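You operate a simulated robot arm through the tools that you are given. There is no shell and no other tool. Be economical: measure what you need, move in short steps, check, and stop when the job is done.

You run a simulated two-armed robot. Do the job below in one go: nothing can be reset, and whatever is moved stays where it is left.

## Task
Set the gauge stand to zero on the steel sample.
Fine: the display shows 0.00 mm with the lever down on it. Then lever up and the steel sample back on its spot on the mat; the other samples stay.

Only the result counts: the job must be done as asked and must still hold three seconds after the hand-in. Knocking over, shifting, dropping, spilling or breaking anything else fails it.

## Robot
Two 6-joint arms with two-finger parallel grippers on one trunk, on a base that drives. Base frame: it is fixed to the floor where the robot stands at the start and does not move with it; the origin is under the middle of the robot, x ahead of it, y to its left, z up; the surface under the hand at the start is at about z = 0.862. Lengths are in m, angles in degrees, forces in N, time in s.
The left shoulder is at the start at [-0.055, 0.177, 0.864], the right one opposite. With the tool pointing down near the work surface each hand reaches from about 0.1 to 0.74 m from the robot's upright axis, wherever it stands, measured 20 degrees to its own side. Places, roughly: cradle of the gauge stand [0.3, 0, 0.9]; gauge stand lever [0.4, 0, 1]; zero knob [0.4, 0.1, 1.1]. Payload 1.57 kg a hand.
The tool frame of a hand sits at the grasp point between the pads (the TCP): z along the fingers, y along the line on which they close. The tips reach 0.03 m beyond it. The gripper opens to 0.08 m. The fingers are 0.017 m wide and 0.012 m thick; the gripper's body (0.04 by 0.082 m) begins 0.08 m behind the TCP.
Orientation is told as [roll, pitch, yaw] about the base's x, y, z axes, in that order, counted from this pose: with the fingers straight down and closing along the base's y, the tool's x points along the base's -x, its y along +y and its z along -z.

## Interface
- The arms move only by the tool servo_tool. It takes "left_plan", "right_plan" or both (then of equal length, played together; a hand with none holds still); each is a list that holds one entry, the list of rows, each a list of 7 numbers: the finger opening in m, from 0 to 0.08, then the shift along the tool's x, y, z in m, then the turn, a rotation vector about the tool's x, y, z in degrees. In form: [[[hand, x, y, z, rx, ry, rz], ...]]. A call has 1 to 10 rows; each row is the pose to reach, as a shift and turn from the pose commanded when the call began, along the tool's axes at that moment. Rows are played at 5 a second. More than 0.05 m and 8.6 degrees between two rows, or a gripper value outside its range, and nothing of the call is played. Where a pose cannot be reached the arm comes as near as it can. A force on the tool above 50 N (or 10 N above the force at the start of the call, whichever is more), or a blocked arm, ends the call early, and 0.2 s more pass. Each finger travels about 0.072 m/s and halts on what it meets, pressing with about 36 N; the grip force reading is that of the motor and also rises with nothing between the fingers. The clock runs only during rows and for 0.2 s after the last one: add rows that repeat a pose to give the fingers time. It gives the time, the measured TCP pose, the force on the tool (base axes), the opening and the grip force at its end, in the units of the frame above (readings bear some noise), with the torque about the TCP (base axes, N m) and any sound that the robot's microphone picked up.
- Cameras (640 x 400 px; columns grow to the right, rows downward): "scene" is now at [0.0354, -0.0139, 1.5903]; the picture's right is [-0.17, -0.99, 0.00], its down [-0.72, 0.13, -0.68] and it looks along [0.67, -0.12, -0.73] (base axes); focal length 255 px, centre (320, 200). "left" rides on the left gripper at [0.072, 0.007, -0.122] in its tool frame; the picture's right is [-0.09, 1.00, 0.00], its down [-0.84, -0.08, -0.54] and it looks along [-0.54, -0.05, 0.84] (tool axes); focal length 238 px, centre (320, 200). "right" rides on the right gripper at [0.072, -0.007, -0.122] in its tool frame; the picture's right is [0.09, 1.00, 0.00], its down [-0.84, 0.08, -0.54] and it looks along [-0.54, 0.05, 0.84] (tool axes); focal length 238 px, centre (320, 200). There is no depth. A picture from a camera that has moved, and an enlarged one, comes with that camera's place and axes in the base frame and with its lens.
- grab_frame(camera): a new picture of that camera. No time passes.
- move_column(by): slides the trunk up (or, below 0, down) by that many m; the arms and the scene camera ride with it, the base frame stays. It gives what a move gives, with no picture.
- roll_base(legs): drives the robot by 1 to 6 legs, each [ahead, left, turn to the left] in m, m and degrees, along the robot's own axes; the way and the turn of a leg run together, so that a leg with both is an arc; at most 1.5 m and 180 degrees a leg. The arms and the cameras ride along, it lands a little off, and it stops where it bumps. It gives what a move gives.
- head_to(pan, tilt): turns the head with the scene camera to pan (to the left, within 143 degrees either way) and tilt (down, from -29 to 69), counted from straight ahead of the robot. It gives what a move gives.
- zoom(camera, box): a new picture of the part [left, top, right, bottom] of that camera's present view, enlarged. No time passes.
- close_job(): hands the job in; it is judged then, once.

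Go step by step. Nothing tells you exact positions but the pictures and the camera data: compare them with the known pose of the tool, close in by small moves and look again before you grip or let go. The budget is 120 turns and 100 pictures, counting those below and the enlarged ones. Unless the task says otherwise, let go and move clear before handing in, and close with one line.

The tools are called after "Call:" as a command line: name --argument value ..., lists and objects as JSON in quotes. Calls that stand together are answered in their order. servo_tool: Moves the arms, as the interface text tells. Its arguments: {"type":"object","properties":{"left_plan":{"type":"array","items":{"type":"array","items":{"type":"array","items":{"type":"number"}}}},"right_plan":{"type":"array","items":{"type":"array","items":{"type":"array","items":{"type":"number"}}}}},"required":[]} The other tools are called the same way: move_column (by) slides the trunk up or down; roll_base (legs) drives the base; head_to (pan, tilt) turns the head that bears the scene camera; grab_frame (camera) takes a picture; zoom (camera, box) takes an enlarged picture of a part of a camera's view; close_job () hands the job in.

At the start:

```text
time_s: 0.0
left_ee_pos: [0.3939, 0.1263, 1.3595]
left_tool_rot: [0.0, 0.0, 0.0]
left_ft_force: [0.6, 0.2, 0.2]
left_ft_torque: [0.01, -0.03, 0.0]
left_opening: 0.0801
left_grasp_force: 0.0
right_ee_pos: [0.3605, -0.2035, 1.3703]
right_tool_rot: [0.1, 0.0, 0.1]
right_ft_force: [-0.1, -0.5, -0.3]
right_ft_torque: [0.0, -0.05, -0.02]
right_opening: 0.08
right_grasp_force: 0.0
trunk travel left (down, up): [-0.305, 0.023]
robot x, y, heading: [-0.0004, 0.0012, 0.1]
head pan, tilt: [-9.8, 47.3]
```

scene: 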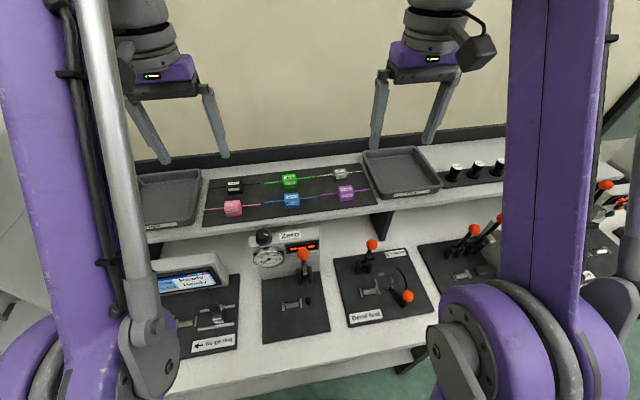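
right: 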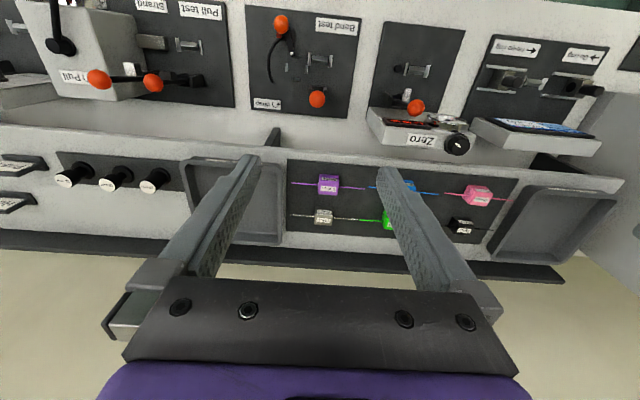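
left: 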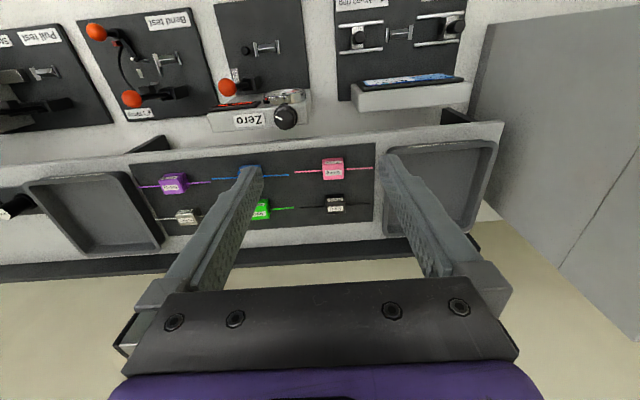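

I see a shelf with a mat holding six labelled samples, and below it the gauge stand marked "Zero" with dial, knob and red-ball lever. I'll enlarge both regions to read labels.

Call:
zoom --camera "scene" --box '[200, 150, 380, 240]'

Call:
zoom --camera "scene" --box '[230, 220, 350, 340]'

Call:
zoom --camera "left" --box '[130, 0, 390, 230]'

```text
3.56 times, centred on (290, 195) of scene
camera zoom: at [0.0354, -0.0139, 1.5903], right [-0.17, -0.99, 0.0], down [-0.72, 0.13, -0.68], along [0.67, -0.12, -0.73], focal length 907 px, centre (427, 218)
```

zoom: 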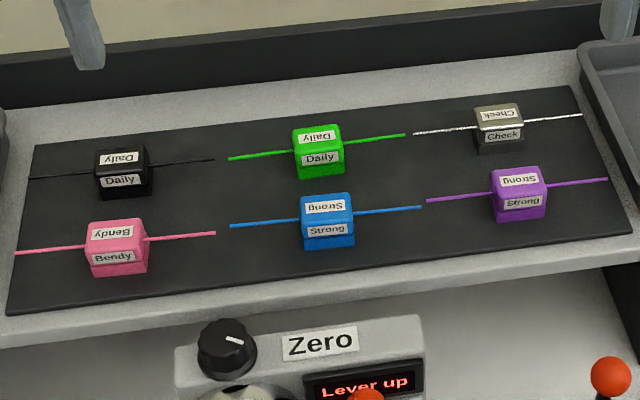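

```text
3.33 times, centred on (290, 280) of scene
camera zoom: at [0.0354, -0.0139, 1.5903], right [-0.17, -0.99, 0.0], down [-0.72, 0.13, -0.68], along [0.67, -0.12, -0.73], focal length 850 px, centre (420, -67)
```

zoom: 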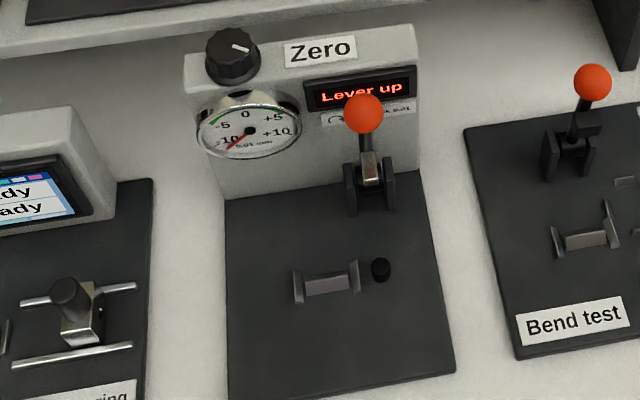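

```text
1.74 times, centred on (260, 115) of left
camera zoom: at [0.321, 0.1334, 1.4813], right [0.09, 1.0, 0.0], down [0.84, -0.08, 0.54], along [0.54, -0.05, -0.84], focal length 414 px, centre (424, 348)
```

zoom: 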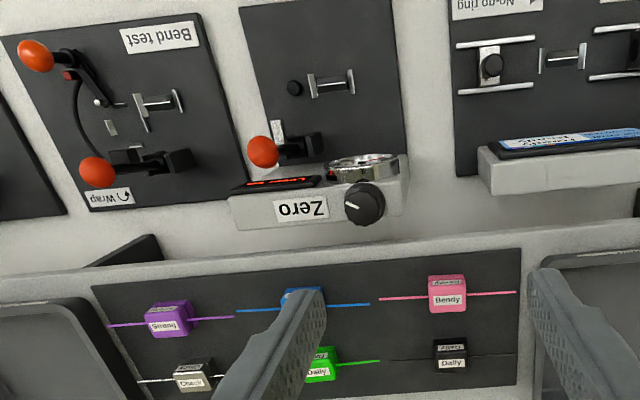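

The grey "Check" sample with the bare-metal wire is the likely steel one, at about [0.60, -0.18, 1.07]. I'll enlarge it and the gauge stand further for detail.

Call:
zoom --camera "scene" --box '[310, 155, 380, 205]'

Call:
zoom --camera "scene" --box '[250, 225, 330, 320]'

Call:
zoom --camera "left" --box '[205, 20, 315, 135]'

```text
8.00 times, centred on (345, 180) of scene
camera zoom: at [0.0354, -0.0139, 1.5903], right [-0.17, -0.99, 0.0], down [-0.72, 0.13, -0.68], along [0.67, -0.12, -0.73], focal length 2040 px, centre (120, 360)
```

zoom: 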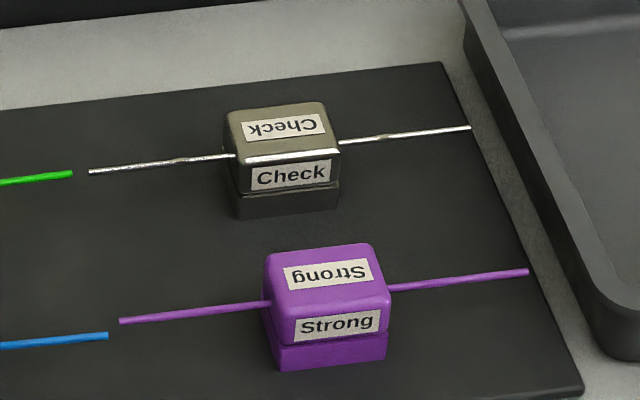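

```text
4.21 times, centred on (290, 272) of scene
camera zoom: at [0.0354, -0.0139, 1.5903], right [-0.17, -0.99, 0.0], down [-0.72, 0.13, -0.68], along [0.67, -0.12, -0.73], focal length 1074 px, centre (446, -105)
```

zoom: 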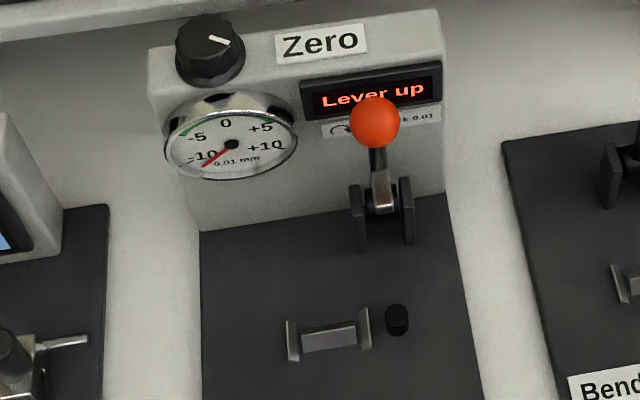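

```text
3.48 times, centred on (260, 78) of left
camera zoom: at [0.321, 0.1334, 1.4813], right [0.09, 1.0, 0.0], down [0.84, -0.08, 0.54], along [0.54, -0.05, -0.84], focal length 829 px, centre (529, 626)
```

zoom: 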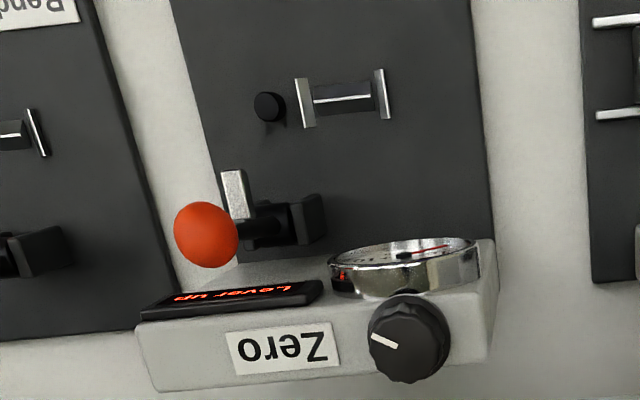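

The steel block is about 0.04 m wide with its wire along y; the cradle is near [0.31, 0.017, 0.87] with side posts in y. I'll turn the right hand so its fingers close along x and bring it above the steel block for a look.

Call:
servo_tool --right_plan '[[[0.08, -0.02, 0, 0, 0, 0, -8.5], [0.08, -0.05, 0, 0.01, 0, 0, -17], [0.08, -0.08, 0, 0.02, 0, 0, -25.5], [0.08, -0.11, 0.005, 0.03, 0, 0, -34], [0.08, -0.14, 0.01, 0.04, 0, 0, -42.5], [0.08, -0.17, 0.015, 0.05, 0, 0, -51], [0.08, -0.19, 0.02, 0.06, 0, 0, -59.5], [0.08, -0.21, 0.02, 0.07, 0, 0, -68], [0.08, -0.23, 0.02, 0.08, 0, 0, -76.5], [0.08, -0.245, 0.02, 0.09, 0, 0, -85]]]'

Call:
grab_frame --camera "right"

```text
time_s: 2.2
left_ee_pos: [0.3943, 0.1263, 1.3607]
left_tool_rot: [0.0, 0.0, 0.0]
left_ft_force: [-0.4, 0.3, -0.3]
left_ft_torque: [-0.02, -0.03, 0.03]
left_opening: 0.08
left_grasp_force: 0.2
right_ee_pos: [0.5496, -0.1835, 1.2258]
right_tool_rot: [-0.1, 0.1, 85.1]
right_ft_force: [0.0, -0.3, 0.5]
right_ft_torque: [0.01, 0.0, 0.03]
right_opening: 0.0799
right_grasp_force: 0.0
right hand out of reach, approached as far as the arm can: row 2, 3, 4, 5, 6, 7, 8, 9, 10
trunk travel left (down, up): [-0.305, 0.023]
robot x, y, heading: [0.0003, -0.0004, -0.1]
head pan, tilt: [-9.8, 47.3]
```

```text
90 pictures are left
camera right: at [0.5503, -0.2572, 1.3479], right [-1.0, -0.01, 0.0], down [-0.01, 0.84, 0.54], along [0.0, 0.54, -0.84], focal length 238 px, centre (320, 200)
```

right: 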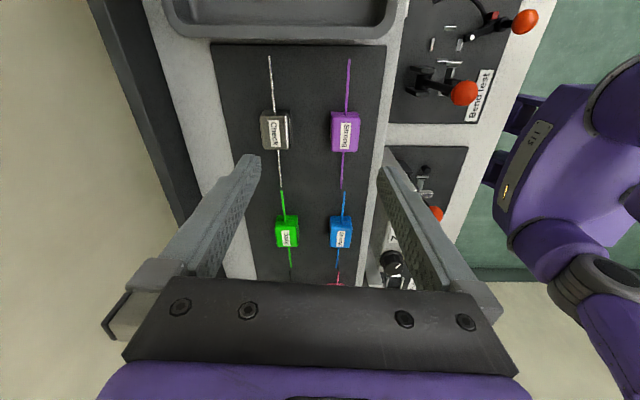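

The steel block is at about [0.601, -0.178], wire exactly along y; the hand ran out of reach at this height. I'll finish the turn and descend to see how reach improves.

Call:
servo_tool --right_plan '[[[0.08, 0, 0, 0.02, 0, 0, -4.9], [0.08, 0, 0, 0.05, 0, 0, -4.9], [0.08, 0, 0, 0.06, 0, 0, -4.9]]]'

```text
time_s: 3.0
left_ee_pos: [0.3938, 0.1271, 1.3599]
left_tool_rot: [0.0, 0.0, -0.1]
left_ft_force: [0.0, -0.5, 0.4]
left_ft_torque: [0.03, -0.01, 0.01]
left_opening: 0.0801
left_grasp_force: 0.1
right_ee_pos: [0.5627, -0.1827, 1.1711]
right_tool_rot: [0.1, 0.0, 89.9]
right_ft_force: [-0.5, 0.2, -0.2]
right_ft_torque: [0.02, -0.02, -0.02]
right_opening: 0.0801
right_grasp_force: 0.0
right hand out of reach, approached as far as the arm can: row 2, 3
trunk travel left (down, up): [-0.305, 0.023]
robot x, y, heading: [-0.0, -0.0036, 0.1]
head pan, tilt: [-9.8, 47.3]
```

Reach at grasp height would be about 0.58, just short. I'll drive the base forward 5 cm and recheck.

Call:
roll_base --legs '[[0.05, 0, 0]]'

Call:
grab_frame --camera "scene"

Call:
grab_frame --camera "right"

```text
time_s: 3.9
left_ee_pos: [0.4409, 0.1256, 1.3587]
left_tool_rot: [0.1, 0.0, -0.1]
left_ft_force: [-0.3, -0.2, 0.3]
left_ft_torque: [0.0, -0.01, 0.0]
left_opening: 0.08
left_grasp_force: 0.0
right_ee_pos: [0.6089, -0.1841, 1.1717]
right_tool_rot: [0.0, 0.0, 89.8]
right_ft_force: [-0.5, -0.2, 0.5]
right_ft_torque: [0.01, 0.02, -0.01]
right_opening: 0.0801
right_grasp_force: 0.1
trunk travel left (down, up): [-0.305, 0.023]
robot x, y, heading: [0.0463, -0.0, -0.1]
head pan, tilt: [-9.8, 47.3]
```

```text
89 pictures are left
camera scene: at [0.0818, -0.0139, 1.59], right [-0.17, -0.98, 0.0], down [-0.72, 0.13, -0.68], along [0.67, -0.12, -0.73], focal length 255 px, centre (320, 200)
```

scene: 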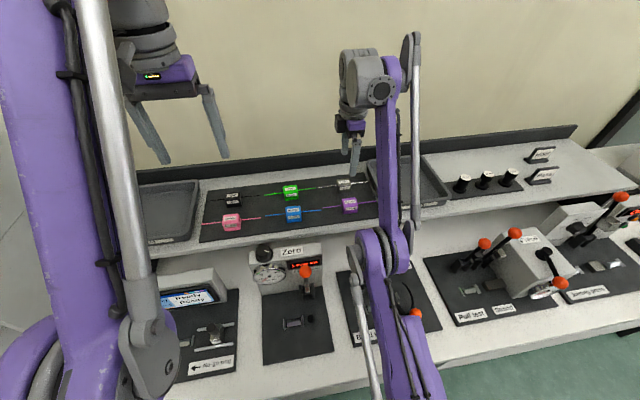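

```text
88 pictures are left
camera right: at [0.6162, -0.2576, 1.2923], right [-1.0, -0.09, 0.0], down [-0.07, 0.84, 0.54], along [-0.05, 0.54, -0.84], focal length 238 px, centre (320, 200)
```

right: 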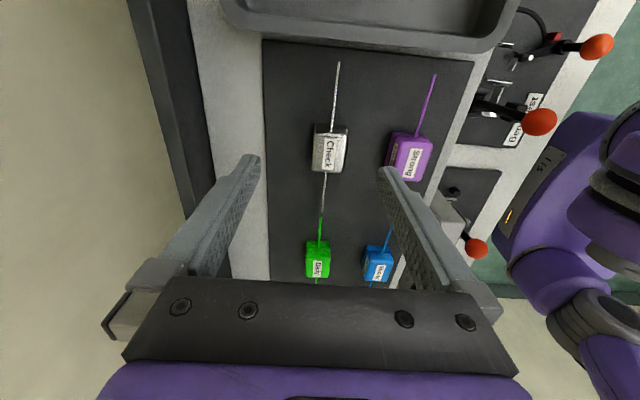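

Block centre is at about [0.598, -0.174], mat surface ≈1.04, block top ≈1.07. I'll centre the hand, narrow the fingers and lower partway.

Call:
servo_tool --right_plan '[[[0.065, -0.01, 0.011, 0.0, 0, 0, 0], [0.06, -0.01, 0.011, 0.02, 0, 0, 0], [0.06, -0.01, 0.011, 0.03, 0, 0, 0]]]'

Call:
grab_frame --camera "right"

Call:
zoom --camera "scene" --box '[300, 110, 400, 220]'

```text
time_s: 4.7
left_ee_pos: [0.4418, 0.1259, 1.359]
left_tool_rot: [0.0, 0.0, -0.1]
left_ft_force: [-0.7, 0.1, 0.6]
left_ft_torque: [-0.02, 0.01, 0.0]
left_opening: 0.08
left_grasp_force: 0.1
right_ee_pos: [0.6177, -0.1741, 1.1492]
right_tool_rot: [0.3, 0.0, 89.7]
right_ft_force: [-0.2, -0.3, 0.2]
right_ft_torque: [-0.01, -0.04, -0.03]
right_opening: 0.06
right_grasp_force: 0.0
right hand out of reach, approached as far as the arm can: row 1, 2, 3
trunk travel left (down, up): [-0.305, 0.023]
robot x, y, heading: [0.0484, 0.0024, 0.2]
head pan, tilt: [-9.8, 47.3]
```

```text
87 pictures are left
camera right: at [0.6246, -0.2477, 1.271], right [-1.0, -0.09, 0.0], down [-0.07, 0.84, 0.54], along [-0.05, 0.54, -0.84], focal length 238 px, centre (320, 200)
```

right: 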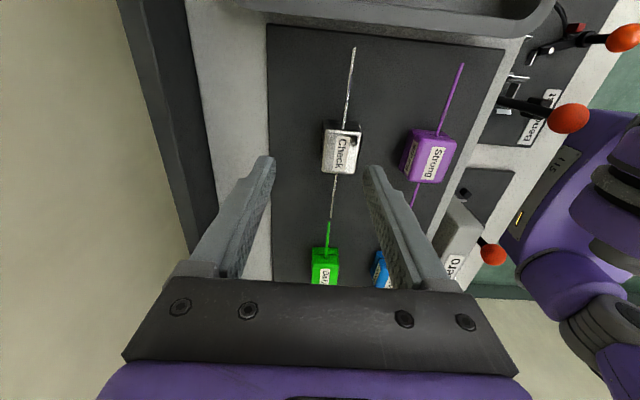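

```text
3.64 times, centred on (350, 165) of scene
camera zoom: at [0.0836, -0.0139, 1.5903], right [-0.17, -0.98, 0.0], down [-0.72, 0.13, -0.68], along [0.67, -0.12, -0.73], focal length 927 px, centre (211, 327)
```

zoom: 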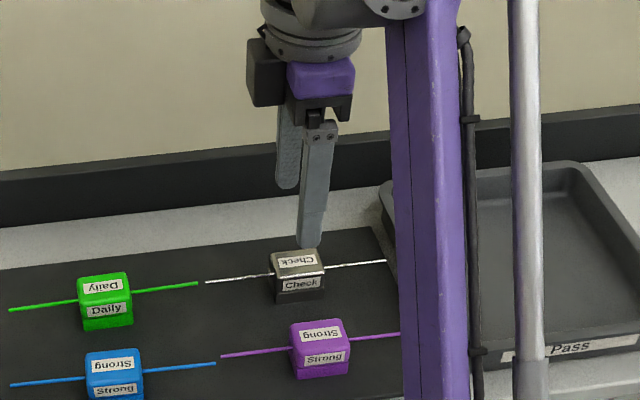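

The commanded pose appears to have carried beyond reach (about x 0.64, z 1.19), so I'll pull it back laterally first and read the measured result.

Call:
servo_tool --right_plan '[[[0.06, 0, 0.02, 0.02, 0, 0, 0], [0.06, 0, 0.043, 0.03, 0, 0, 0], [0.06, 0, 0.043, 0.05, 0, 0, 0]]]'

```text
time_s: 5.5
left_ee_pos: [0.4331, 0.1281, 1.3648]
left_tool_rot: [-0.2, -0.5, -0.1]
left_ft_force: [-0.2, 0.5, 0.3]
left_ft_torque: [0.01, -0.07, 0.01]
left_opening: 0.08
left_grasp_force: 0.1
right_ee_pos: [0.62, -0.174, 1.1177]
right_tool_rot: [-0.2, 0.0, 89.7]
right_ft_force: [-0.1, -0.6, -0.1]
right_ft_torque: [0.01, -0.01, -0.03]
right_opening: 0.0599
right_grasp_force: 0.1
right hand out of reach, approached as far as the arm can: row 1, 2, 3
trunk travel left (down, up): [-0.305, 0.023]
robot x, y, heading: [0.0453, -0.002, -0.0]
head pan, tilt: [-9.8, 47.3]
```

The hand still reports out of reach and the left arm shifted slightly; I'll look before moving on.

Call:
grab_frame --camera "scene"

Call:
servo_tool --right_plan '[[[0.06, 0, 0.0, 0.0, 0, 0, 0]]]'

```text
85 pictures are left
camera scene: at [0.0724, -0.0114, 1.5925], right [-0.17, -0.98, 0.0], down [-0.72, 0.13, -0.68], along [0.67, -0.12, -0.73], focal length 255 px, centre (320, 200)
```

scene: 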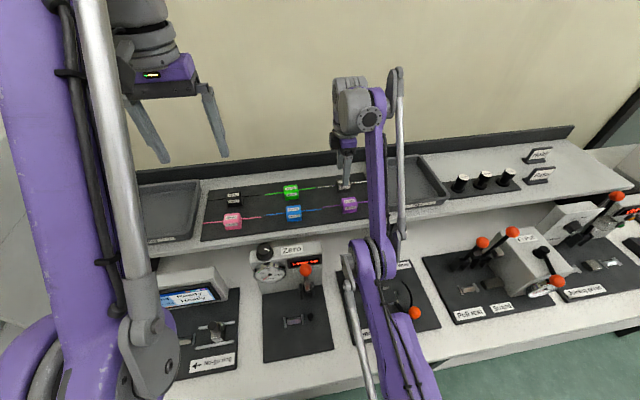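

```text
time_s: 5.9
left_ee_pos: [0.4331, 0.1269, 1.3636]
left_tool_rot: [-0.1, -0.5, -0.1]
left_ft_force: [-0.5, 0.2, -0.9]
left_ft_torque: [0.0, 0.0, 0.02]
left_opening: 0.0799
left_grasp_force: 0.0
right_ee_pos: [0.6173, -0.1741, 1.1175]
right_tool_rot: [-0.4, 0.0, 89.7]
right_ft_force: [0.4, 0.4, 0.3]
right_ft_torque: [0.0, -0.08, -0.01]
right_opening: 0.06
right_grasp_force: 0.0
trunk travel left (down, up): [-0.305, 0.023]
robot x, y, heading: [0.0496, -0.0016, -0.1]
head pan, tilt: [-9.8, 47.3]
```

The trunk seems to have been pushed back by about a centimetre, so some arm link may be touching the shelf. I'll enlarge that area.

Call:
zoom --camera "scene" --box '[300, 60, 460, 400]'

Call:
grab_frame --camera "left"

Call:
grab_frame --camera "right"

```text
1.18 times, centred on (380, 230) of scene
camera zoom: at [0.0717, -0.0117, 1.5914], right [-0.17, -0.98, 0.0], down [-0.72, 0.13, -0.68], along [0.67, -0.12, -0.73], focal length 300 px, centre (249, 165)
```

zoom: 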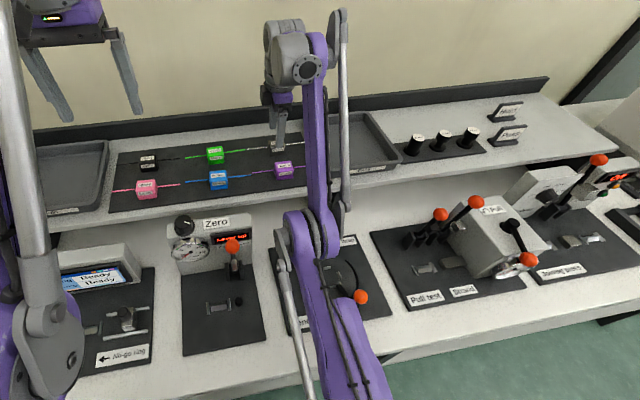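

```text
83 pictures are left
camera left: at [0.3584, 0.1347, 1.485], right [0.09, 1.0, 0.0], down [0.83, -0.08, 0.55], along [0.55, -0.05, -0.84], focal length 238 px, centre (320, 200)
```

left: 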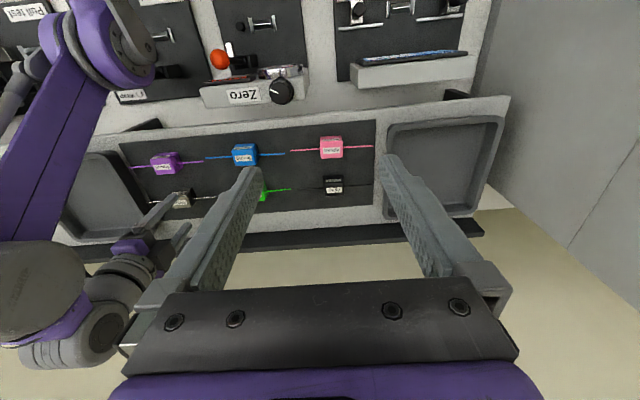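

```text
82 pictures are left
camera right: at [0.624, -0.247, 1.2386], right [-1.0, -0.09, 0.0], down [-0.08, 0.84, 0.54], along [-0.04, 0.54, -0.84], focal length 238 px, centre (320, 200)
```

right: 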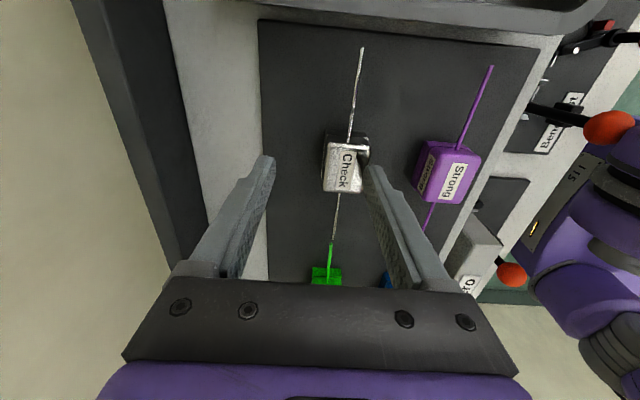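

The right elbow, at about [0.33, -0.16, 1.09], is right over the Bend-test lever ball (≈[0.374, -0.21, 1.03]) and is probably pressing it. I'll lift and retract the arm, then shift the base left so the elbow passes between the two levers.

Call:
servo_tool --right_plan '[[[0.06, 0, 0, -0.04, 0, 0, 0], [0.06, 0, 0.0, -0.08, 0, 0, 0], [0.06, 0, 0.03, -0.12, 0, 0, 0], [0.06, 0, 0.06, -0.14, 0, 0, 0]]]'

Call:
grab_frame --camera "scene"

```text
time_s: 6.9
left_ee_pos: [0.4419, 0.127, 1.3589]
left_tool_rot: [0.1, 0.0, -0.1]
left_ft_force: [0.2, -0.1, 0.5]
left_ft_torque: [0.01, -0.03, 0.02]
left_opening: 0.0802
left_grasp_force: 0.2
right_ee_pos: [0.5691, -0.1741, 1.2516]
right_tool_rot: [0.1, 0.0, 89.8]
right_ft_force: [0.5, -0.4, 0.7]
right_ft_torque: [0.02, 0.02, 0.02]
right_opening: 0.0601
right_grasp_force: 0.0
right hand out of reach, approached as far as the arm can: row 4
trunk travel left (down, up): [-0.305, 0.023]
robot x, y, heading: [0.0473, -0.0009, -0.0]
head pan, tilt: [-9.8, 47.3]
```

```text
81 pictures are left
camera scene: at [0.0828, -0.0136, 1.5902], right [-0.17, -0.98, 0.0], down [-0.72, 0.13, -0.68], along [0.67, -0.12, -0.73], focal length 255 px, centre (320, 200)
```

scene: 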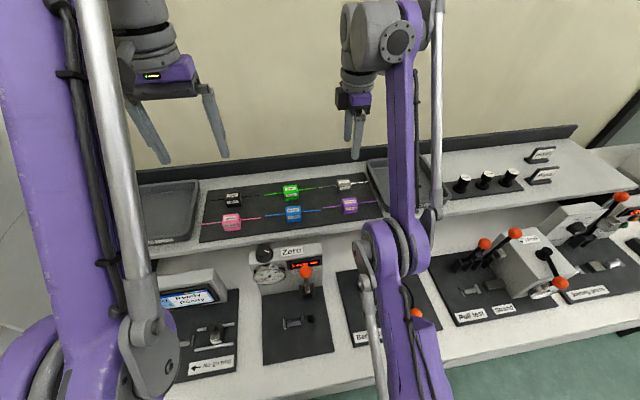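

The lean went away, so contact was real and is now released. I'll shift the base left 9 cm and raise the trunk.

Call:
roll_base --legs '[[0, 0.09, 0]]'

Call:
move_column --by 0.022

Call:
servo_tool --right_plan '[[[0.06, 0.045, 0, 0, 0, 0, 0], [0.06, 0.09, 0, 0, 0, 0, 0], [0.06, 0.09, 0, 0.03, 0, 0, 0]]]'

Call:
grab_frame --camera "scene"

Call:
grab_frame --camera "left"

```text
time_s: 8.4
left_ee_pos: [0.4421, 0.2151, 1.36]
left_tool_rot: [0.1, 0.0, -0.1]
left_ft_force: [-0.3, 0.2, -0.6]
left_ft_torque: [0.0, 0.0, 0.01]
left_opening: 0.0803
left_grasp_force: 0.0
right_ee_pos: [0.5698, -0.084, 1.2514]
right_tool_rot: [0.1, 0.0, 89.9]
right_ft_force: [0.4, 0.4, -0.8]
right_ft_torque: [-0.02, -0.04, 0.02]
right_opening: 0.0602
right_grasp_force: 0.0
trunk travel left (down, up): [-0.305, 0.023]
robot x, y, heading: [0.0492, 0.0863, -0.2]
head pan, tilt: [-9.8, 47.3]
```

```text
time_s: 9.1
left_ee_pos: [0.4444, 0.215, 1.3806]
left_tool_rot: [0.0, 0.0, -0.1]
left_ft_force: [0.4, -0.1, 0.2]
left_ft_torque: [-0.02, 0.02, 0.02]
left_opening: 0.0798
left_grasp_force: 0.1
right_ee_pos: [0.5821, -0.0838, 1.2916]
right_tool_rot: [-1.6, 0.0, 89.9]
right_ft_force: [0.8, 0.1, -0.2]
right_ft_torque: [-0.03, -0.01, 0.0]
right_opening: 0.06
right_grasp_force: 0.0
trunk travel left (down, up): [-0.327, 0.001]
robot x, y, heading: [0.053, 0.0898, -0.2]
head pan, tilt: [-9.8, 47.3]
```

```text
time_s: 9.8
left_ee_pos: [0.4437, 0.2154, 1.381]
left_tool_rot: [0.0, 0.0, -0.1]
left_ft_force: [0.2, 0.4, 0.0]
left_ft_torque: [0.0, -0.02, 0.01]
left_opening: 0.0801
left_grasp_force: 0.1
right_ee_pos: [0.5895, -0.1753, 1.2673]
right_tool_rot: [-1.6, -0.1, 89.9]
right_ft_force: [1.0, 0.3, 0.2]
right_ft_torque: [-0.02, 0.0, 0.0]
right_opening: 0.06
right_grasp_force: 0.0
right hand out of reach, approached as far as the arm can: row 3
trunk travel left (down, up): [-0.327, 0.001]
robot x, y, heading: [0.0451, 0.092, 0.1]
head pan, tilt: [-9.8, 47.3]
```

```text
80 pictures are left
camera scene: at [0.0836, 0.0758, 1.6116], right [-0.17, -0.99, 0.0], down [-0.72, 0.13, -0.68], along [0.67, -0.12, -0.74], focal length 255 px, centre (320, 200)
```

scene: 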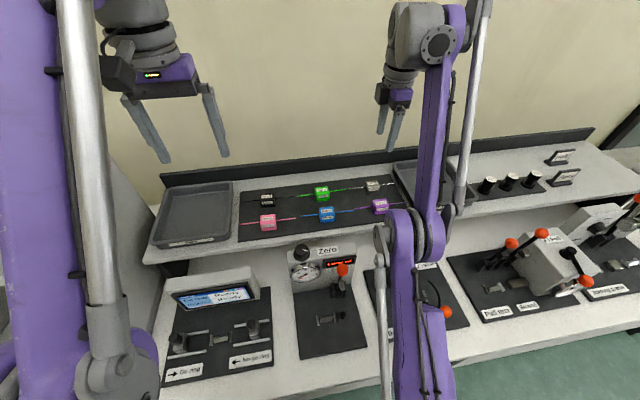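

```text
79 pictures are left
camera left: at [0.3704, 0.2228, 1.503], right [0.09, 1.0, 0.0], down [0.84, -0.08, 0.54], along [0.54, -0.05, -0.84], focal length 238 px, centre (320, 200)
```

left: 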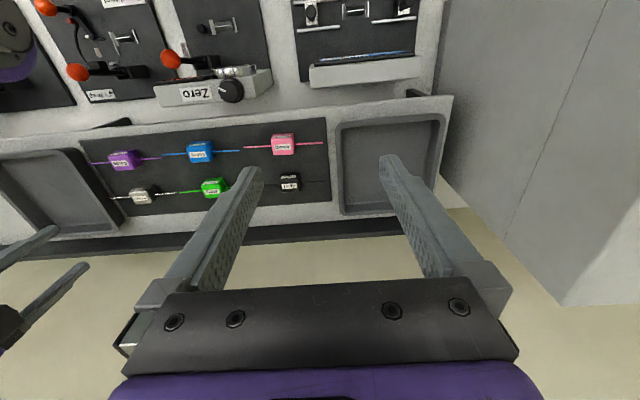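

The elbow is now at about y -0.13, nearly between the two lever balls (-0.03 and -0.21). I'll shift another 3 cm left, re-centre over the block, and descend partway.

Call:
roll_base --legs '[[0.0, 0.03, 0]]'

Call:
servo_tool --right_plan '[[[0.06, 0.03, 0, 0.02, 0, 0, 0], [0.06, 0.03, 0, 0.05, 0, 0, 0], [0.06, 0.03, 0, 0.08, 0, 0, 0], [0.06, 0.03, 0, 0.1, 0, 0, 0]]]'

Call:
grab_frame --camera "scene"

Call:
grab_frame --camera "left"

Call:
grab_frame --camera "right"

```text
time_s: 10.8
left_ee_pos: [0.442, 0.2431, 1.3822]
left_tool_rot: [0.0, 0.0, -0.1]
left_ft_force: [0.2, 0.4, -0.3]
left_ft_torque: [0.0, 0.01, 0.0]
left_opening: 0.0798
left_grasp_force: 0.0
right_ee_pos: [0.5886, -0.147, 1.2693]
right_tool_rot: [-1.4, 0.0, 89.8]
right_ft_force: [0.8, 0.7, 0.4]
right_ft_torque: [0.03, -0.01, 0.06]
right_opening: 0.06
right_grasp_force: 0.0
trunk travel left (down, up): [-0.327, 0.001]
robot x, y, heading: [0.0475, 0.1218, 0.1]
head pan, tilt: [-9.8, 47.3]
```

```text
time_s: 11.8
left_ee_pos: [0.441, 0.244, 1.3809]
left_tool_rot: [-0.1, -0.1, -0.2]
left_ft_force: [-0.2, -0.6, -0.5]
left_ft_torque: [0.01, -0.03, -0.01]
left_opening: 0.0801
left_grasp_force: 0.1
right_ee_pos: [0.6226, -0.1825, 1.1759]
right_tool_rot: [-1.5, -0.1, 89.7]
right_ft_force: [0.1, 0.1, 0.5]
right_ft_torque: [0.02, -0.04, 0.0]
right_opening: 0.0602
right_grasp_force: 0.0
right hand out of reach, approached as far as the arm can: row 1, 2, 3, 4
trunk travel left (down, up): [-0.327, 0.001]
robot x, y, heading: [0.0494, 0.1182, 0.0]
head pan, tilt: [-9.8, 47.3]
```

```text
78 pictures are left
camera scene: at [0.0831, 0.1041, 1.6117], right [-0.17, -0.99, 0.0], down [-0.72, 0.13, -0.68], along [0.67, -0.12, -0.74], focal length 255 px, centre (320, 200)
```

scene: 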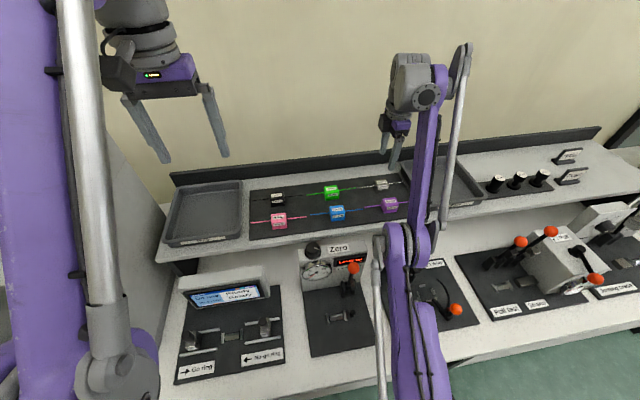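

```text
77 pictures are left
camera left: at [0.3699, 0.2508, 1.5033], right [0.09, 1.0, 0.0], down [0.84, -0.08, 0.54], along [0.54, -0.05, -0.84], focal length 238 px, centre (320, 200)
```

left: 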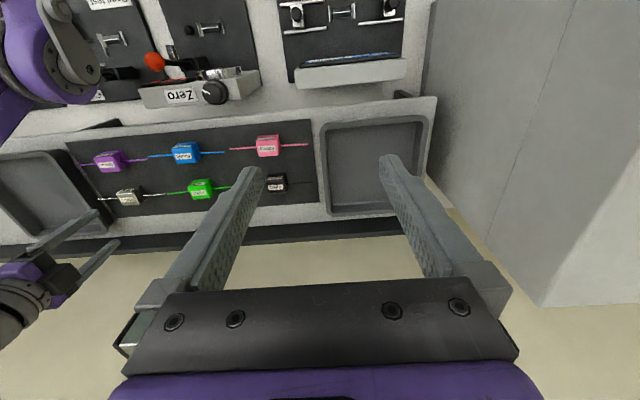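

```text
76 pictures are left
camera right: at [0.6249, -0.2561, 1.2969], right [-1.0, -0.09, -0.02], down [-0.09, 0.84, 0.54], along [-0.03, 0.54, -0.84], focal length 238 px, centre (320, 200)
```

right: 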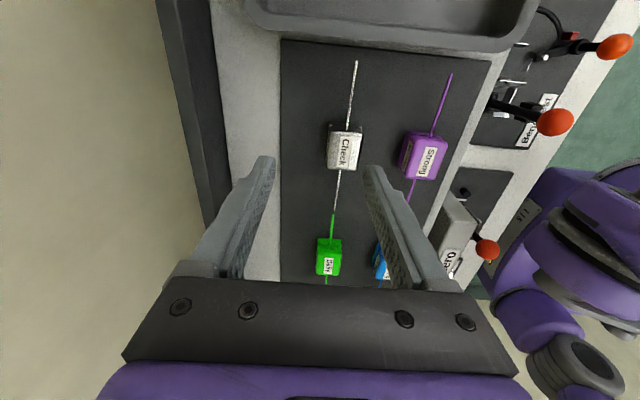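

Elbow now clears both levers. I'll fix the small 1.5° tilt, move back over the block in x and lower a bit.

Call:
servo_tool --right_plan '[[[0.06, -0.008, 0.025, 0.0, -1.5, 0, 0], [0.06, -0.008, 0.035, 0.02, -1.5, 0, 0], [0.06, -0.008, 0.035, 0.03, -1.5, 0, 0]]]'

```text
time_s: 12.6
left_ee_pos: [0.4421, 0.2445, 1.3802]
left_tool_rot: [0.0, -0.1, -0.1]
left_ft_force: [0.6, 0.0, -0.3]
left_ft_torque: [0.02, 0.0, 0.0]
left_opening: 0.08
left_grasp_force: 0.0
right_ee_pos: [0.6205, -0.1831, 1.1559]
right_tool_rot: [0.1, 0.0, 89.9]
right_ft_force: [0.5, 0.2, -1.0]
right_ft_torque: [-0.01, 0.03, 0.0]
right_opening: 0.06
right_grasp_force: 0.1
right hand out of reach, approached as far as the arm can: row 1, 2, 3
trunk travel left (down, up): [-0.327, 0.001]
robot x, y, heading: [0.0496, 0.1183, -0.1]
head pan, tilt: [-9.8, 47.3]
```

The position limit seems to come from this wrist orientation rather than distance, so I'll raise up and turn the hand the other way (yaw -90), which grips the symmetric block just as well.

Call:
servo_tool --right_plan '[[[0.06, 0, 0, -0.05, 0, 0, 0], [0.06, 0, 0.02, -0.1, 0, 0, 0], [0.06, 0, 0.05, -0.12, 0, 0, 8.5], [0.06, 0, 0.08, -0.13, 0, 0, 17], [0.06, 0, 0.1, -0.14, 0, 0, 25.5], [0.06, 0, 0.1, -0.14, 0, 0, 34], [0.06, 0, 0.1, -0.14, 0, 0, 42.5], [0.06, 0, 0.1, -0.14, 0, 0, 51], [0.06, 0, 0.1, -0.14, 0, 0, 59.5], [0.06, 0, 0.1, -0.14, 0, 0, 68]]]'

Call:
servo_tool --right_plan '[[[0.06, 0, 0, 0, 0, 0, 8.5], [0.06, 0, 0, 0, 0, 0, 17], [0.06, 0, 0, 0, 0, 0, 25.5], [0.06, 0, 0, 0, 0, 0, 34], [0.06, 0, 0, 0, 0, 0, 42.5], [0.06, 0, 0, 0, 0, 0, 51], [0.06, 0, 0, 0, 0, 0, 59.5], [0.06, 0, 0, 0, 0, 0, 68], [0.06, 0, 0, 0, 0, 0, 76.5], [0.06, 0, 0, 0, 0, 0, 85]]]'

```text
refused: row 2 steps farther than a row can; nothing moved
```

```text
time_s: 14.8
left_ee_pos: [0.4421, 0.2443, 1.381]
left_tool_rot: [0.0, -0.1, 0.0]
left_ft_force: [0.6, 0.5, 0.6]
left_ft_torque: [0.03, -0.01, -0.02]
left_opening: 0.0802
left_grasp_force: 0.0
right_ee_pos: [0.6221, -0.1825, 1.156]
right_tool_rot: [0.0, -0.1, 4.8]
right_ft_force: [-0.9, -0.5, 0.4]
right_ft_torque: [0.02, -0.01, 0.01]
right_opening: 0.0598
right_grasp_force: 0.2
trunk travel left (down, up): [-0.327, 0.001]
robot x, y, heading: [0.0517, 0.116, -0.0]
head pan, tilt: [-9.8, 47.3]
```

It rotated in place safely. I'll continue on to yaw -90.

Call:
servo_tool --right_plan '[[[0.06, 0, 0, 0, 0, 0, 8.5], [0.06, 0, 0, 0, 0, 0, 17], [0.06, 0, 0, 0, 0, 0, 25.5], [0.06, 0, 0, 0, 0, 0, 34], [0.06, 0, 0, 0, 0, 0, 42.5], [0.06, 0, 0, 0, 0, 0, 51], [0.06, 0, 0, 0, 0, 0, 59.5], [0.06, 0, 0, 0, 0, 0, 68], [0.06, 0, 0, 0, 0, 0, 76.5], [0.06, 0, 0, 0, 0, 0, 85]]]'

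Call:
servo_tool --right_plan '[[[0.06, 0, 0, 0, 0, 0, 5], [0.06, 0, 0, 0, 0, 0, 9.8], [0.06, 0, -0.01, 0, 0, 0, 9.8]]]'

```text
time_s: 17.0
left_ee_pos: [0.4425, 0.2446, 1.3806]
left_tool_rot: [-0.1, -0.1, -0.1]
left_ft_force: [-1.1, -0.3, -0.3]
left_ft_torque: [0.0, -0.01, -0.03]
left_opening: 0.0801
left_grasp_force: 0.1
right_ee_pos: [0.6235, -0.1814, 1.1558]
right_tool_rot: [0.0, 0.0, -80.3]
right_ft_force: [0.9, 0.3, 0.0]
right_ft_torque: [0.0, 0.0, -0.03]
right_opening: 0.0601
right_grasp_force: 0.1
trunk travel left (down, up): [-0.327, 0.001]
robot x, y, heading: [0.0465, 0.1189, -0.2]
head pan, tilt: [-9.8, 47.3]
```

```text
time_s: 17.8
left_ee_pos: [0.4419, 0.2453, 1.3811]
left_tool_rot: [0.0, 0.1, -0.1]
left_ft_force: [0.2, -0.1, -0.6]
left_ft_torque: [0.0, 0.0, 0.01]
left_opening: 0.0801
left_grasp_force: 0.0
right_ee_pos: [0.6196, -0.1853, 1.1561]
right_tool_rot: [-0.2, 0.1, -90.0]
right_ft_force: [-0.1, 0.5, -0.4]
right_ft_torque: [0.0, 0.02, 0.0]
right_opening: 0.0598
right_grasp_force: 0.0
right hand out of reach, approached as far as the arm can: row 3
trunk travel left (down, up): [-0.327, 0.001]
robot x, y, heading: [0.0473, 0.1181, -0.1]
head pan, tilt: [-9.8, 47.3]
```

The limits look like a nearly straight, slightly elbow-down arm branch. I'll retract to a start-like folded pose (elbow up) and check where the elbow goes.

Call:
servo_tool --right_plan '[[[0.06, 0, 0, -0.04, 0, 0, 0], [0.06, 0, 0, -0.08, 0, 0, 0], [0.06, 0, -0.02, -0.12, 0, 0, 0], [0.06, 0, -0.06, -0.14, 0, 0, 0], [0.06, 0, -0.1, -0.16, 0, 0, 0], [0.06, 0, -0.14, -0.18, 0, 0, 0], [0.06, 0, -0.18, -0.2, 0, 0, 0], [0.06, 0, -0.22, -0.2, 0, 0, 0], [0.06, 0, -0.25, -0.2, 0, 0, 0]]]'

Call:
grab_frame --camera "scene"

```text
time_s: 19.8
left_ee_pos: [0.4404, 0.2462, 1.3814]
left_tool_rot: [0.0, -0.1, -0.1]
left_ft_force: [-0.2, -0.8, -0.4]
left_ft_torque: [-0.01, 0.01, 0.02]
left_opening: 0.0799
left_grasp_force: 0.0
right_ee_pos: [0.3657, -0.1839, 1.3554]
right_tool_rot: [0.1, 0.1, -90.0]
right_ft_force: [0.3, -0.1, 0.5]
right_ft_torque: [-0.01, 0.01, -0.01]
right_opening: 0.06
right_grasp_force: 0.1
right hand out of reach, approached as far as the arm can: row 3, 5, 6, 7
trunk travel left (down, up): [-0.327, 0.001]
robot x, y, heading: [0.0437, 0.1205, 0.0]
head pan, tilt: [-9.8, 47.3]
```

```text
75 pictures are left
camera scene: at [0.0801, 0.1058, 1.6116], right [-0.17, -0.99, 0.0], down [-0.72, 0.13, -0.68], along [0.67, -0.12, -0.73], focal length 255 px, centre (320, 200)
```

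scene: 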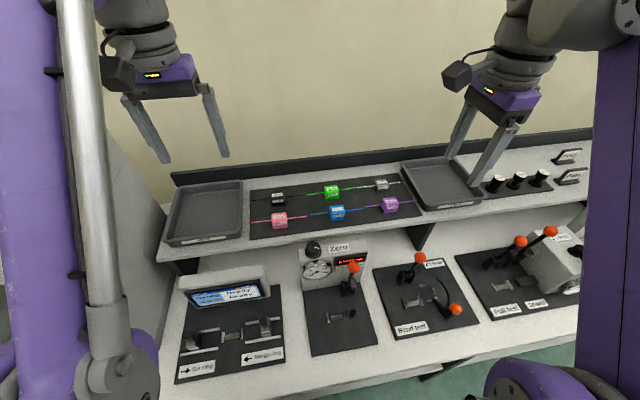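

The arm is folded elbow-up again and the levers look undisturbed. I'll lower first, then extend forward above the samples so that it stays in this branch.

Call:
servo_tool --right_plan '[[[0.06, 0, 0, 0.04, 0, 0, 0], [0.06, 0, 0, 0.08, 0, 0, 0], [0.06, 0, 0, 0.12, 0, 0, 0], [0.06, 0, 0, 0.16, 0, 0, 0], [0.06, 0, 0.04, 0.18, 0, 0, 0], [0.06, 0, 0.08, 0.195, 0, 0, 0], [0.06, 0, 0.12, 0.2, 0, 0, 0], [0.06, 0.005, 0.16, 0.2, 0, 0, 0], [0.06, 0.01, 0.2, 0.2, 0, 0, 0], [0.06, 0.01, 0.232, 0.21, 0, 0, 0]]]'

Call:
grab_frame --camera "scene"

Call:
grab_frame --camera "right"

```text
time_s: 22.0
left_ee_pos: [0.444, 0.2449, 1.3807]
left_tool_rot: [0.0, 0.1, -0.1]
left_ft_force: [0.6, -0.2, 0.5]
left_ft_torque: [0.0, 0.01, 0.0]
left_opening: 0.0796
left_grasp_force: 0.1
right_ee_pos: [0.6024, -0.1776, 1.1458]
right_tool_rot: [0.1, 0.0, -89.9]
right_ft_force: [-0.9, -0.3, -1.0]
right_ft_torque: [0.02, 0.03, -0.02]
right_opening: 0.0601
right_grasp_force: 0.0
trunk travel left (down, up): [-0.327, 0.001]
robot x, y, heading: [0.0502, 0.121, -0.0]
head pan, tilt: [-9.8, 47.3]
```

```text
74 pictures are left
camera scene: at [0.0841, 0.1044, 1.6117], right [-0.17, -0.99, 0.0], down [-0.72, 0.13, -0.68], along [0.67, -0.12, -0.74], focal length 255 px, centre (320, 200)
```

scene: 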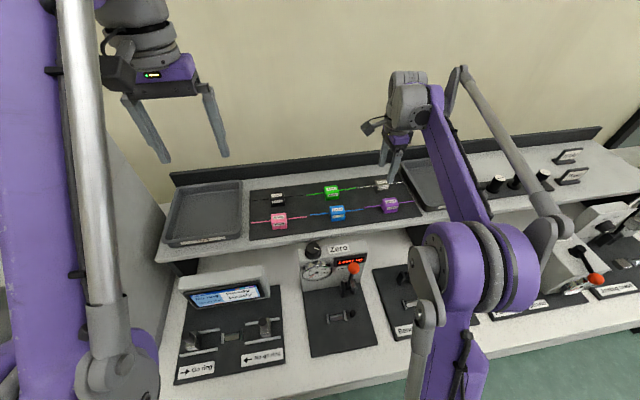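

```text
73 pictures are left
camera right: at [0.595, -0.1074, 1.2669], right [1.0, 0.09, 0.0], down [0.08, -0.84, 0.54], along [0.05, -0.54, -0.84], focal length 238 px, centre (320, 200)
```

right: 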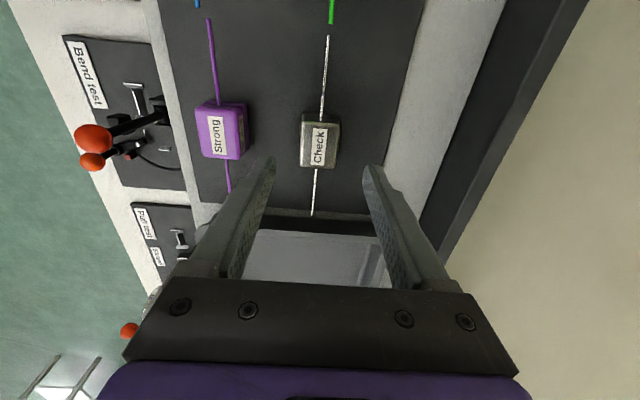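

Now the elbow is well up and no limits are reported. The block is at about [0.601, -0.175]; I'll descend around it, nearly to grasp height.

Call:
servo_tool --right_plan '[[[0.06, 0.003, -0.002, 0.02, 0, 0, 0], [0.06, 0.003, -0.002, 0.04, 0, 0, 0], [0.06, 0.003, -0.002, 0.055, 0, 0, 0], [0.06, 0.003, -0.002, 0.062, 0, 0, 0], [0.06, 0.003, -0.002, 0.065, 0, 0, 0]]]'

Call:
grab_frame --camera "right"

Call:
zoom --camera "scene" --box '[350, 140, 440, 220]'

```text
time_s: 23.4
left_ee_pos: [0.4399, 0.2463, 1.3827]
left_tool_rot: [-0.1, -0.1, -0.2]
left_ft_force: [0.4, 0.6, 0.2]
left_ft_torque: [-0.04, 0.01, -0.01]
left_opening: 0.0801
left_grasp_force: 0.1
right_ee_pos: [0.5968, -0.1715, 1.0854]
right_tool_rot: [0.1, -0.1, -90.0]
right_ft_force: [3.9, -3.7, 38.7]
right_ft_torque: [0.05, 1.14, 0.15]
right_opening: 0.0568
right_grasp_force: 0.0
trunk travel left (down, up): [-0.327, 0.001]
robot x, y, heading: [0.0502, 0.1177, 0.1]
head pan, tilt: [-9.8, 47.3]
stopped in row 5 (right hand): the force on the tool passed its limit at 52 N (the readings are from after the stop); the commanded pose is now the measured one
```

```text
72 pictures are left
camera right: at [0.5901, -0.1018, 1.2067], right [1.0, 0.09, 0.0], down [0.08, -0.84, 0.54], along [0.05, -0.54, -0.84], focal length 238 px, centre (320, 200)
```

right: 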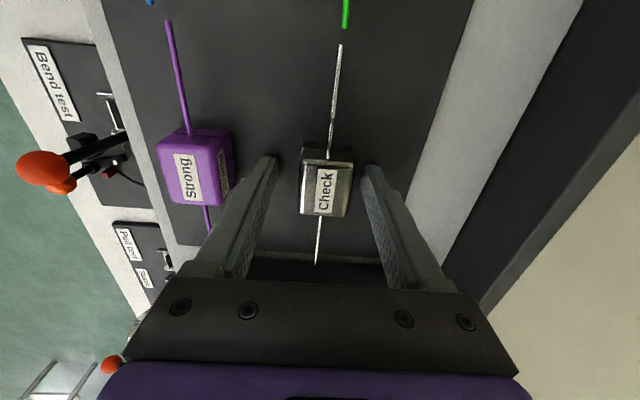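

```text
5.00 times, centred on (395, 180) of scene
camera zoom: at [0.0806, 0.1061, 1.612], right [-0.17, -0.98, 0.0], down [-0.72, 0.13, -0.68], along [0.67, -0.12, -0.73], focal length 1275 px, centre (-55, 300)
```

zoom: 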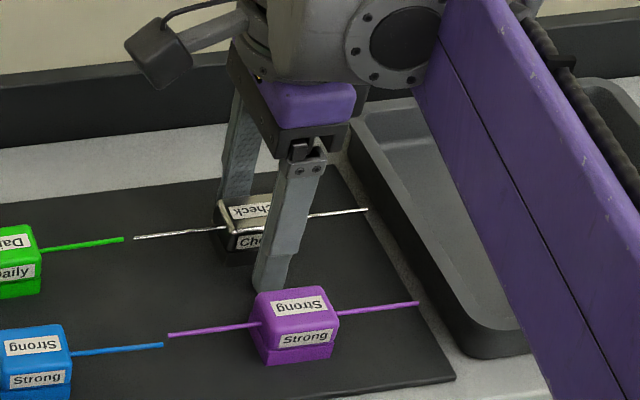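

The fingertips touched the mat at tip z ≈1.055, so the mat is a bit higher than I estimated. I'll lift 5 mm, centre, and close on the block.

Call:
servo_tool --right_plan '[[[0.06, 0.0, 0.0, -0.005, 0, 0, 0], [0.06, 0.003, 0.002, -0.005, 0, 0, 0], [0.06, 0.003, 0.002, -0.005, 0, 0, 0]]]'

Call:
servo_tool --right_plan '[[[0.04, 0, 0, 0, 0, 0, 0], [0.0, 0, 0, 0, 0, 0, 0], [0.0, 0, 0, 0, 0, 0, 0], [0.0, 0, 0, 0, 0, 0, 0]]]'

Call:
grab_frame --camera "right"

```text
time_s: 24.2
left_ee_pos: [0.4421, 0.2453, 1.3807]
left_tool_rot: [0.0, 0.0, 0.0]
left_ft_force: [0.1, 0.6, 1.3]
left_ft_torque: [-0.01, 0.02, 0.02]
left_opening: 0.0799
left_grasp_force: 0.0
right_ee_pos: [0.6019, -0.17, 1.0866]
right_tool_rot: [0.0, -0.2, -90.0]
right_ft_force: [0.0, 0.3, 0.1]
right_ft_torque: [0.04, -0.02, 0.02]
right_opening: 0.0601
right_grasp_force: 0.1
trunk travel left (down, up): [-0.327, 0.001]
robot x, y, heading: [0.0508, 0.122, -0.2]
head pan, tilt: [-9.8, 47.3]
```

```text
time_s: 25.2
left_ee_pos: [0.443, 0.2443, 1.3816]
left_tool_rot: [0.0, 0.0, -0.1]
left_ft_force: [-0.4, -0.7, -0.4]
left_ft_torque: [0.01, 0.03, -0.02]
left_opening: 0.08
left_grasp_force: 0.0
right_ee_pos: [0.6018, -0.1704, 1.0875]
right_tool_rot: [0.0, -0.2, -90.0]
right_ft_force: [-0.8, -0.7, -0.1]
right_ft_torque: [0.0, -0.03, 0.01]
right_opening: 0.0313
right_grasp_force: 35.9
trunk travel left (down, up): [-0.327, 0.001]
robot x, y, heading: [0.0503, 0.1199, 0.1]
head pan, tilt: [-9.8, 47.3]
```

```text
70 pictures are left
camera right: at [0.594, -0.1, 1.2084], right [1.0, 0.09, 0.0], down [0.08, -0.84, 0.54], along [0.05, -0.54, -0.84], focal length 238 px, centre (320, 200)
```

right: 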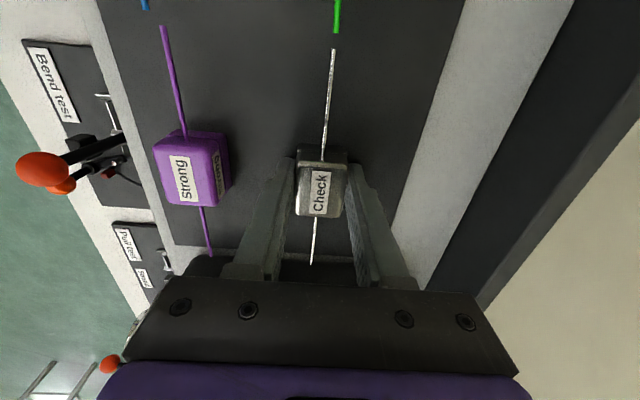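

The steel block is gripped (opening 0.031). I'll lift it and carry it back and left, to above the gauge cradle at a safe height.

Call:
servo_tool --right_plan '[[[0.0, 0, 0, -0.02, 0, 0, 0], [0.0, 0, 0, -0.05, 0, 0, 0], [0.0, 0, -0.01, -0.08, 0, 0, 0], [0.0, 0.0, -0.045, -0.1, 0, 0, 0], [0.0, 0.02, -0.085, -0.11, 0, 0, 0], [0.0, 0.04, -0.125, -0.11, 0, 0, 0], [0.0, 0.06, -0.165, -0.11, 0, 0, 0], [0.0, 0.08, -0.205, -0.11, 0, 0, 0], [0.0, 0.105, -0.24, -0.11, 0, 0, 0], [0.0, 0.13, -0.27, -0.11, 0, 0, 0]]]'

Call:
servo_tool --right_plan '[[[0.0, 0.03, -0.01, 0.0, 0, 0, 0], [0.0, 0.057, -0.02, 0.02, 0, 0, 0], [0.0, 0.057, -0.02, 0.04, 0, 0, 0]]]'

Call:
grab_frame --camera "right"

Call:
grab_frame --camera "scene"

```text
time_s: 27.4
left_ee_pos: [0.4402, 0.2449, 1.3822]
left_tool_rot: [0.0, 0.1, -0.2]
left_ft_force: [0.4, 0.8, 0.0]
left_ft_torque: [-0.02, 0.02, 0.04]
left_opening: 0.0798
left_grasp_force: 0.2
right_ee_pos: [0.3297, -0.0381, 1.1969]
right_tool_rot: [0.1, -0.1, -89.9]
right_ft_force: [-0.9, -0.8, -1.2]
right_ft_torque: [0.0, 0.0, -0.03]
right_opening: 0.0312
right_grasp_force: 35.9
trunk travel left (down, up): [-0.327, 0.001]
robot x, y, heading: [0.0501, 0.1188, 0.1]
head pan, tilt: [-9.8, 47.3]
```

```text
time_s: 28.2
left_ee_pos: [0.4427, 0.245, 1.3828]
left_tool_rot: [-0.1, -0.1, -0.1]
left_ft_force: [1.1, 0.7, 0.2]
left_ft_torque: [0.02, 0.03, 0.03]
left_opening: 0.0802
left_grasp_force: 0.1
right_ee_pos: [0.3095, 0.0183, 1.1586]
right_tool_rot: [0.0, 0.0, -90.0]
right_ft_force: [0.3, -0.2, -0.4]
right_ft_torque: [-0.03, -0.02, 0.0]
right_opening: 0.0315
right_grasp_force: 36.0
trunk travel left (down, up): [-0.327, 0.001]
robot x, y, heading: [0.0509, 0.1205, -0.0]
head pan, tilt: [-9.8, 47.3]
```

```text
69 pictures are left
camera right: at [0.3035, 0.0889, 1.2783], right [1.0, 0.09, 0.0], down [0.08, -0.84, 0.54], along [0.05, -0.54, -0.84], focal length 238 px, centre (320, 200)
```

right: 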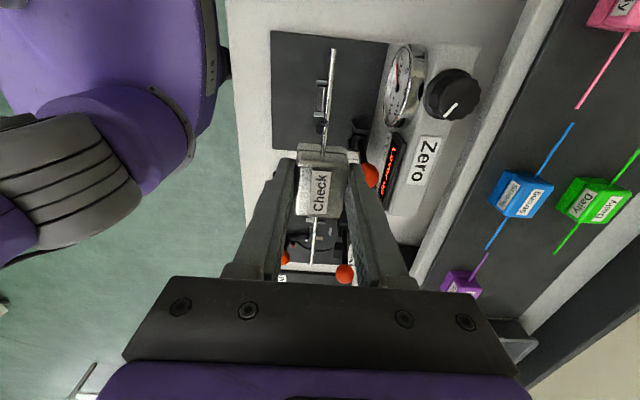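

```text
68 pictures are left
camera scene: at [0.0832, 0.1045, 1.6117], right [-0.17, -0.99, 0.0], down [-0.72, 0.13, -0.68], along [0.67, -0.12, -0.74], focal length 255 px, centre (320, 200)
```

scene: 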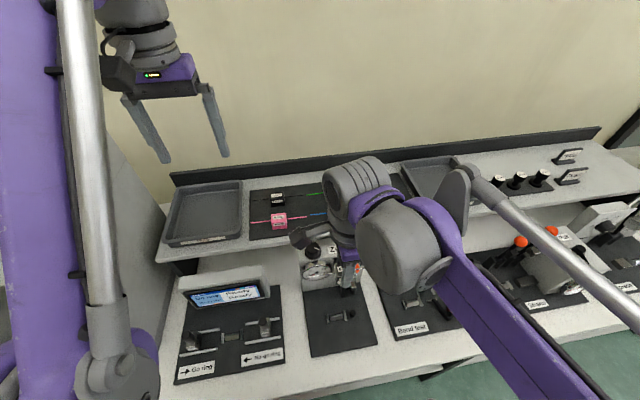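

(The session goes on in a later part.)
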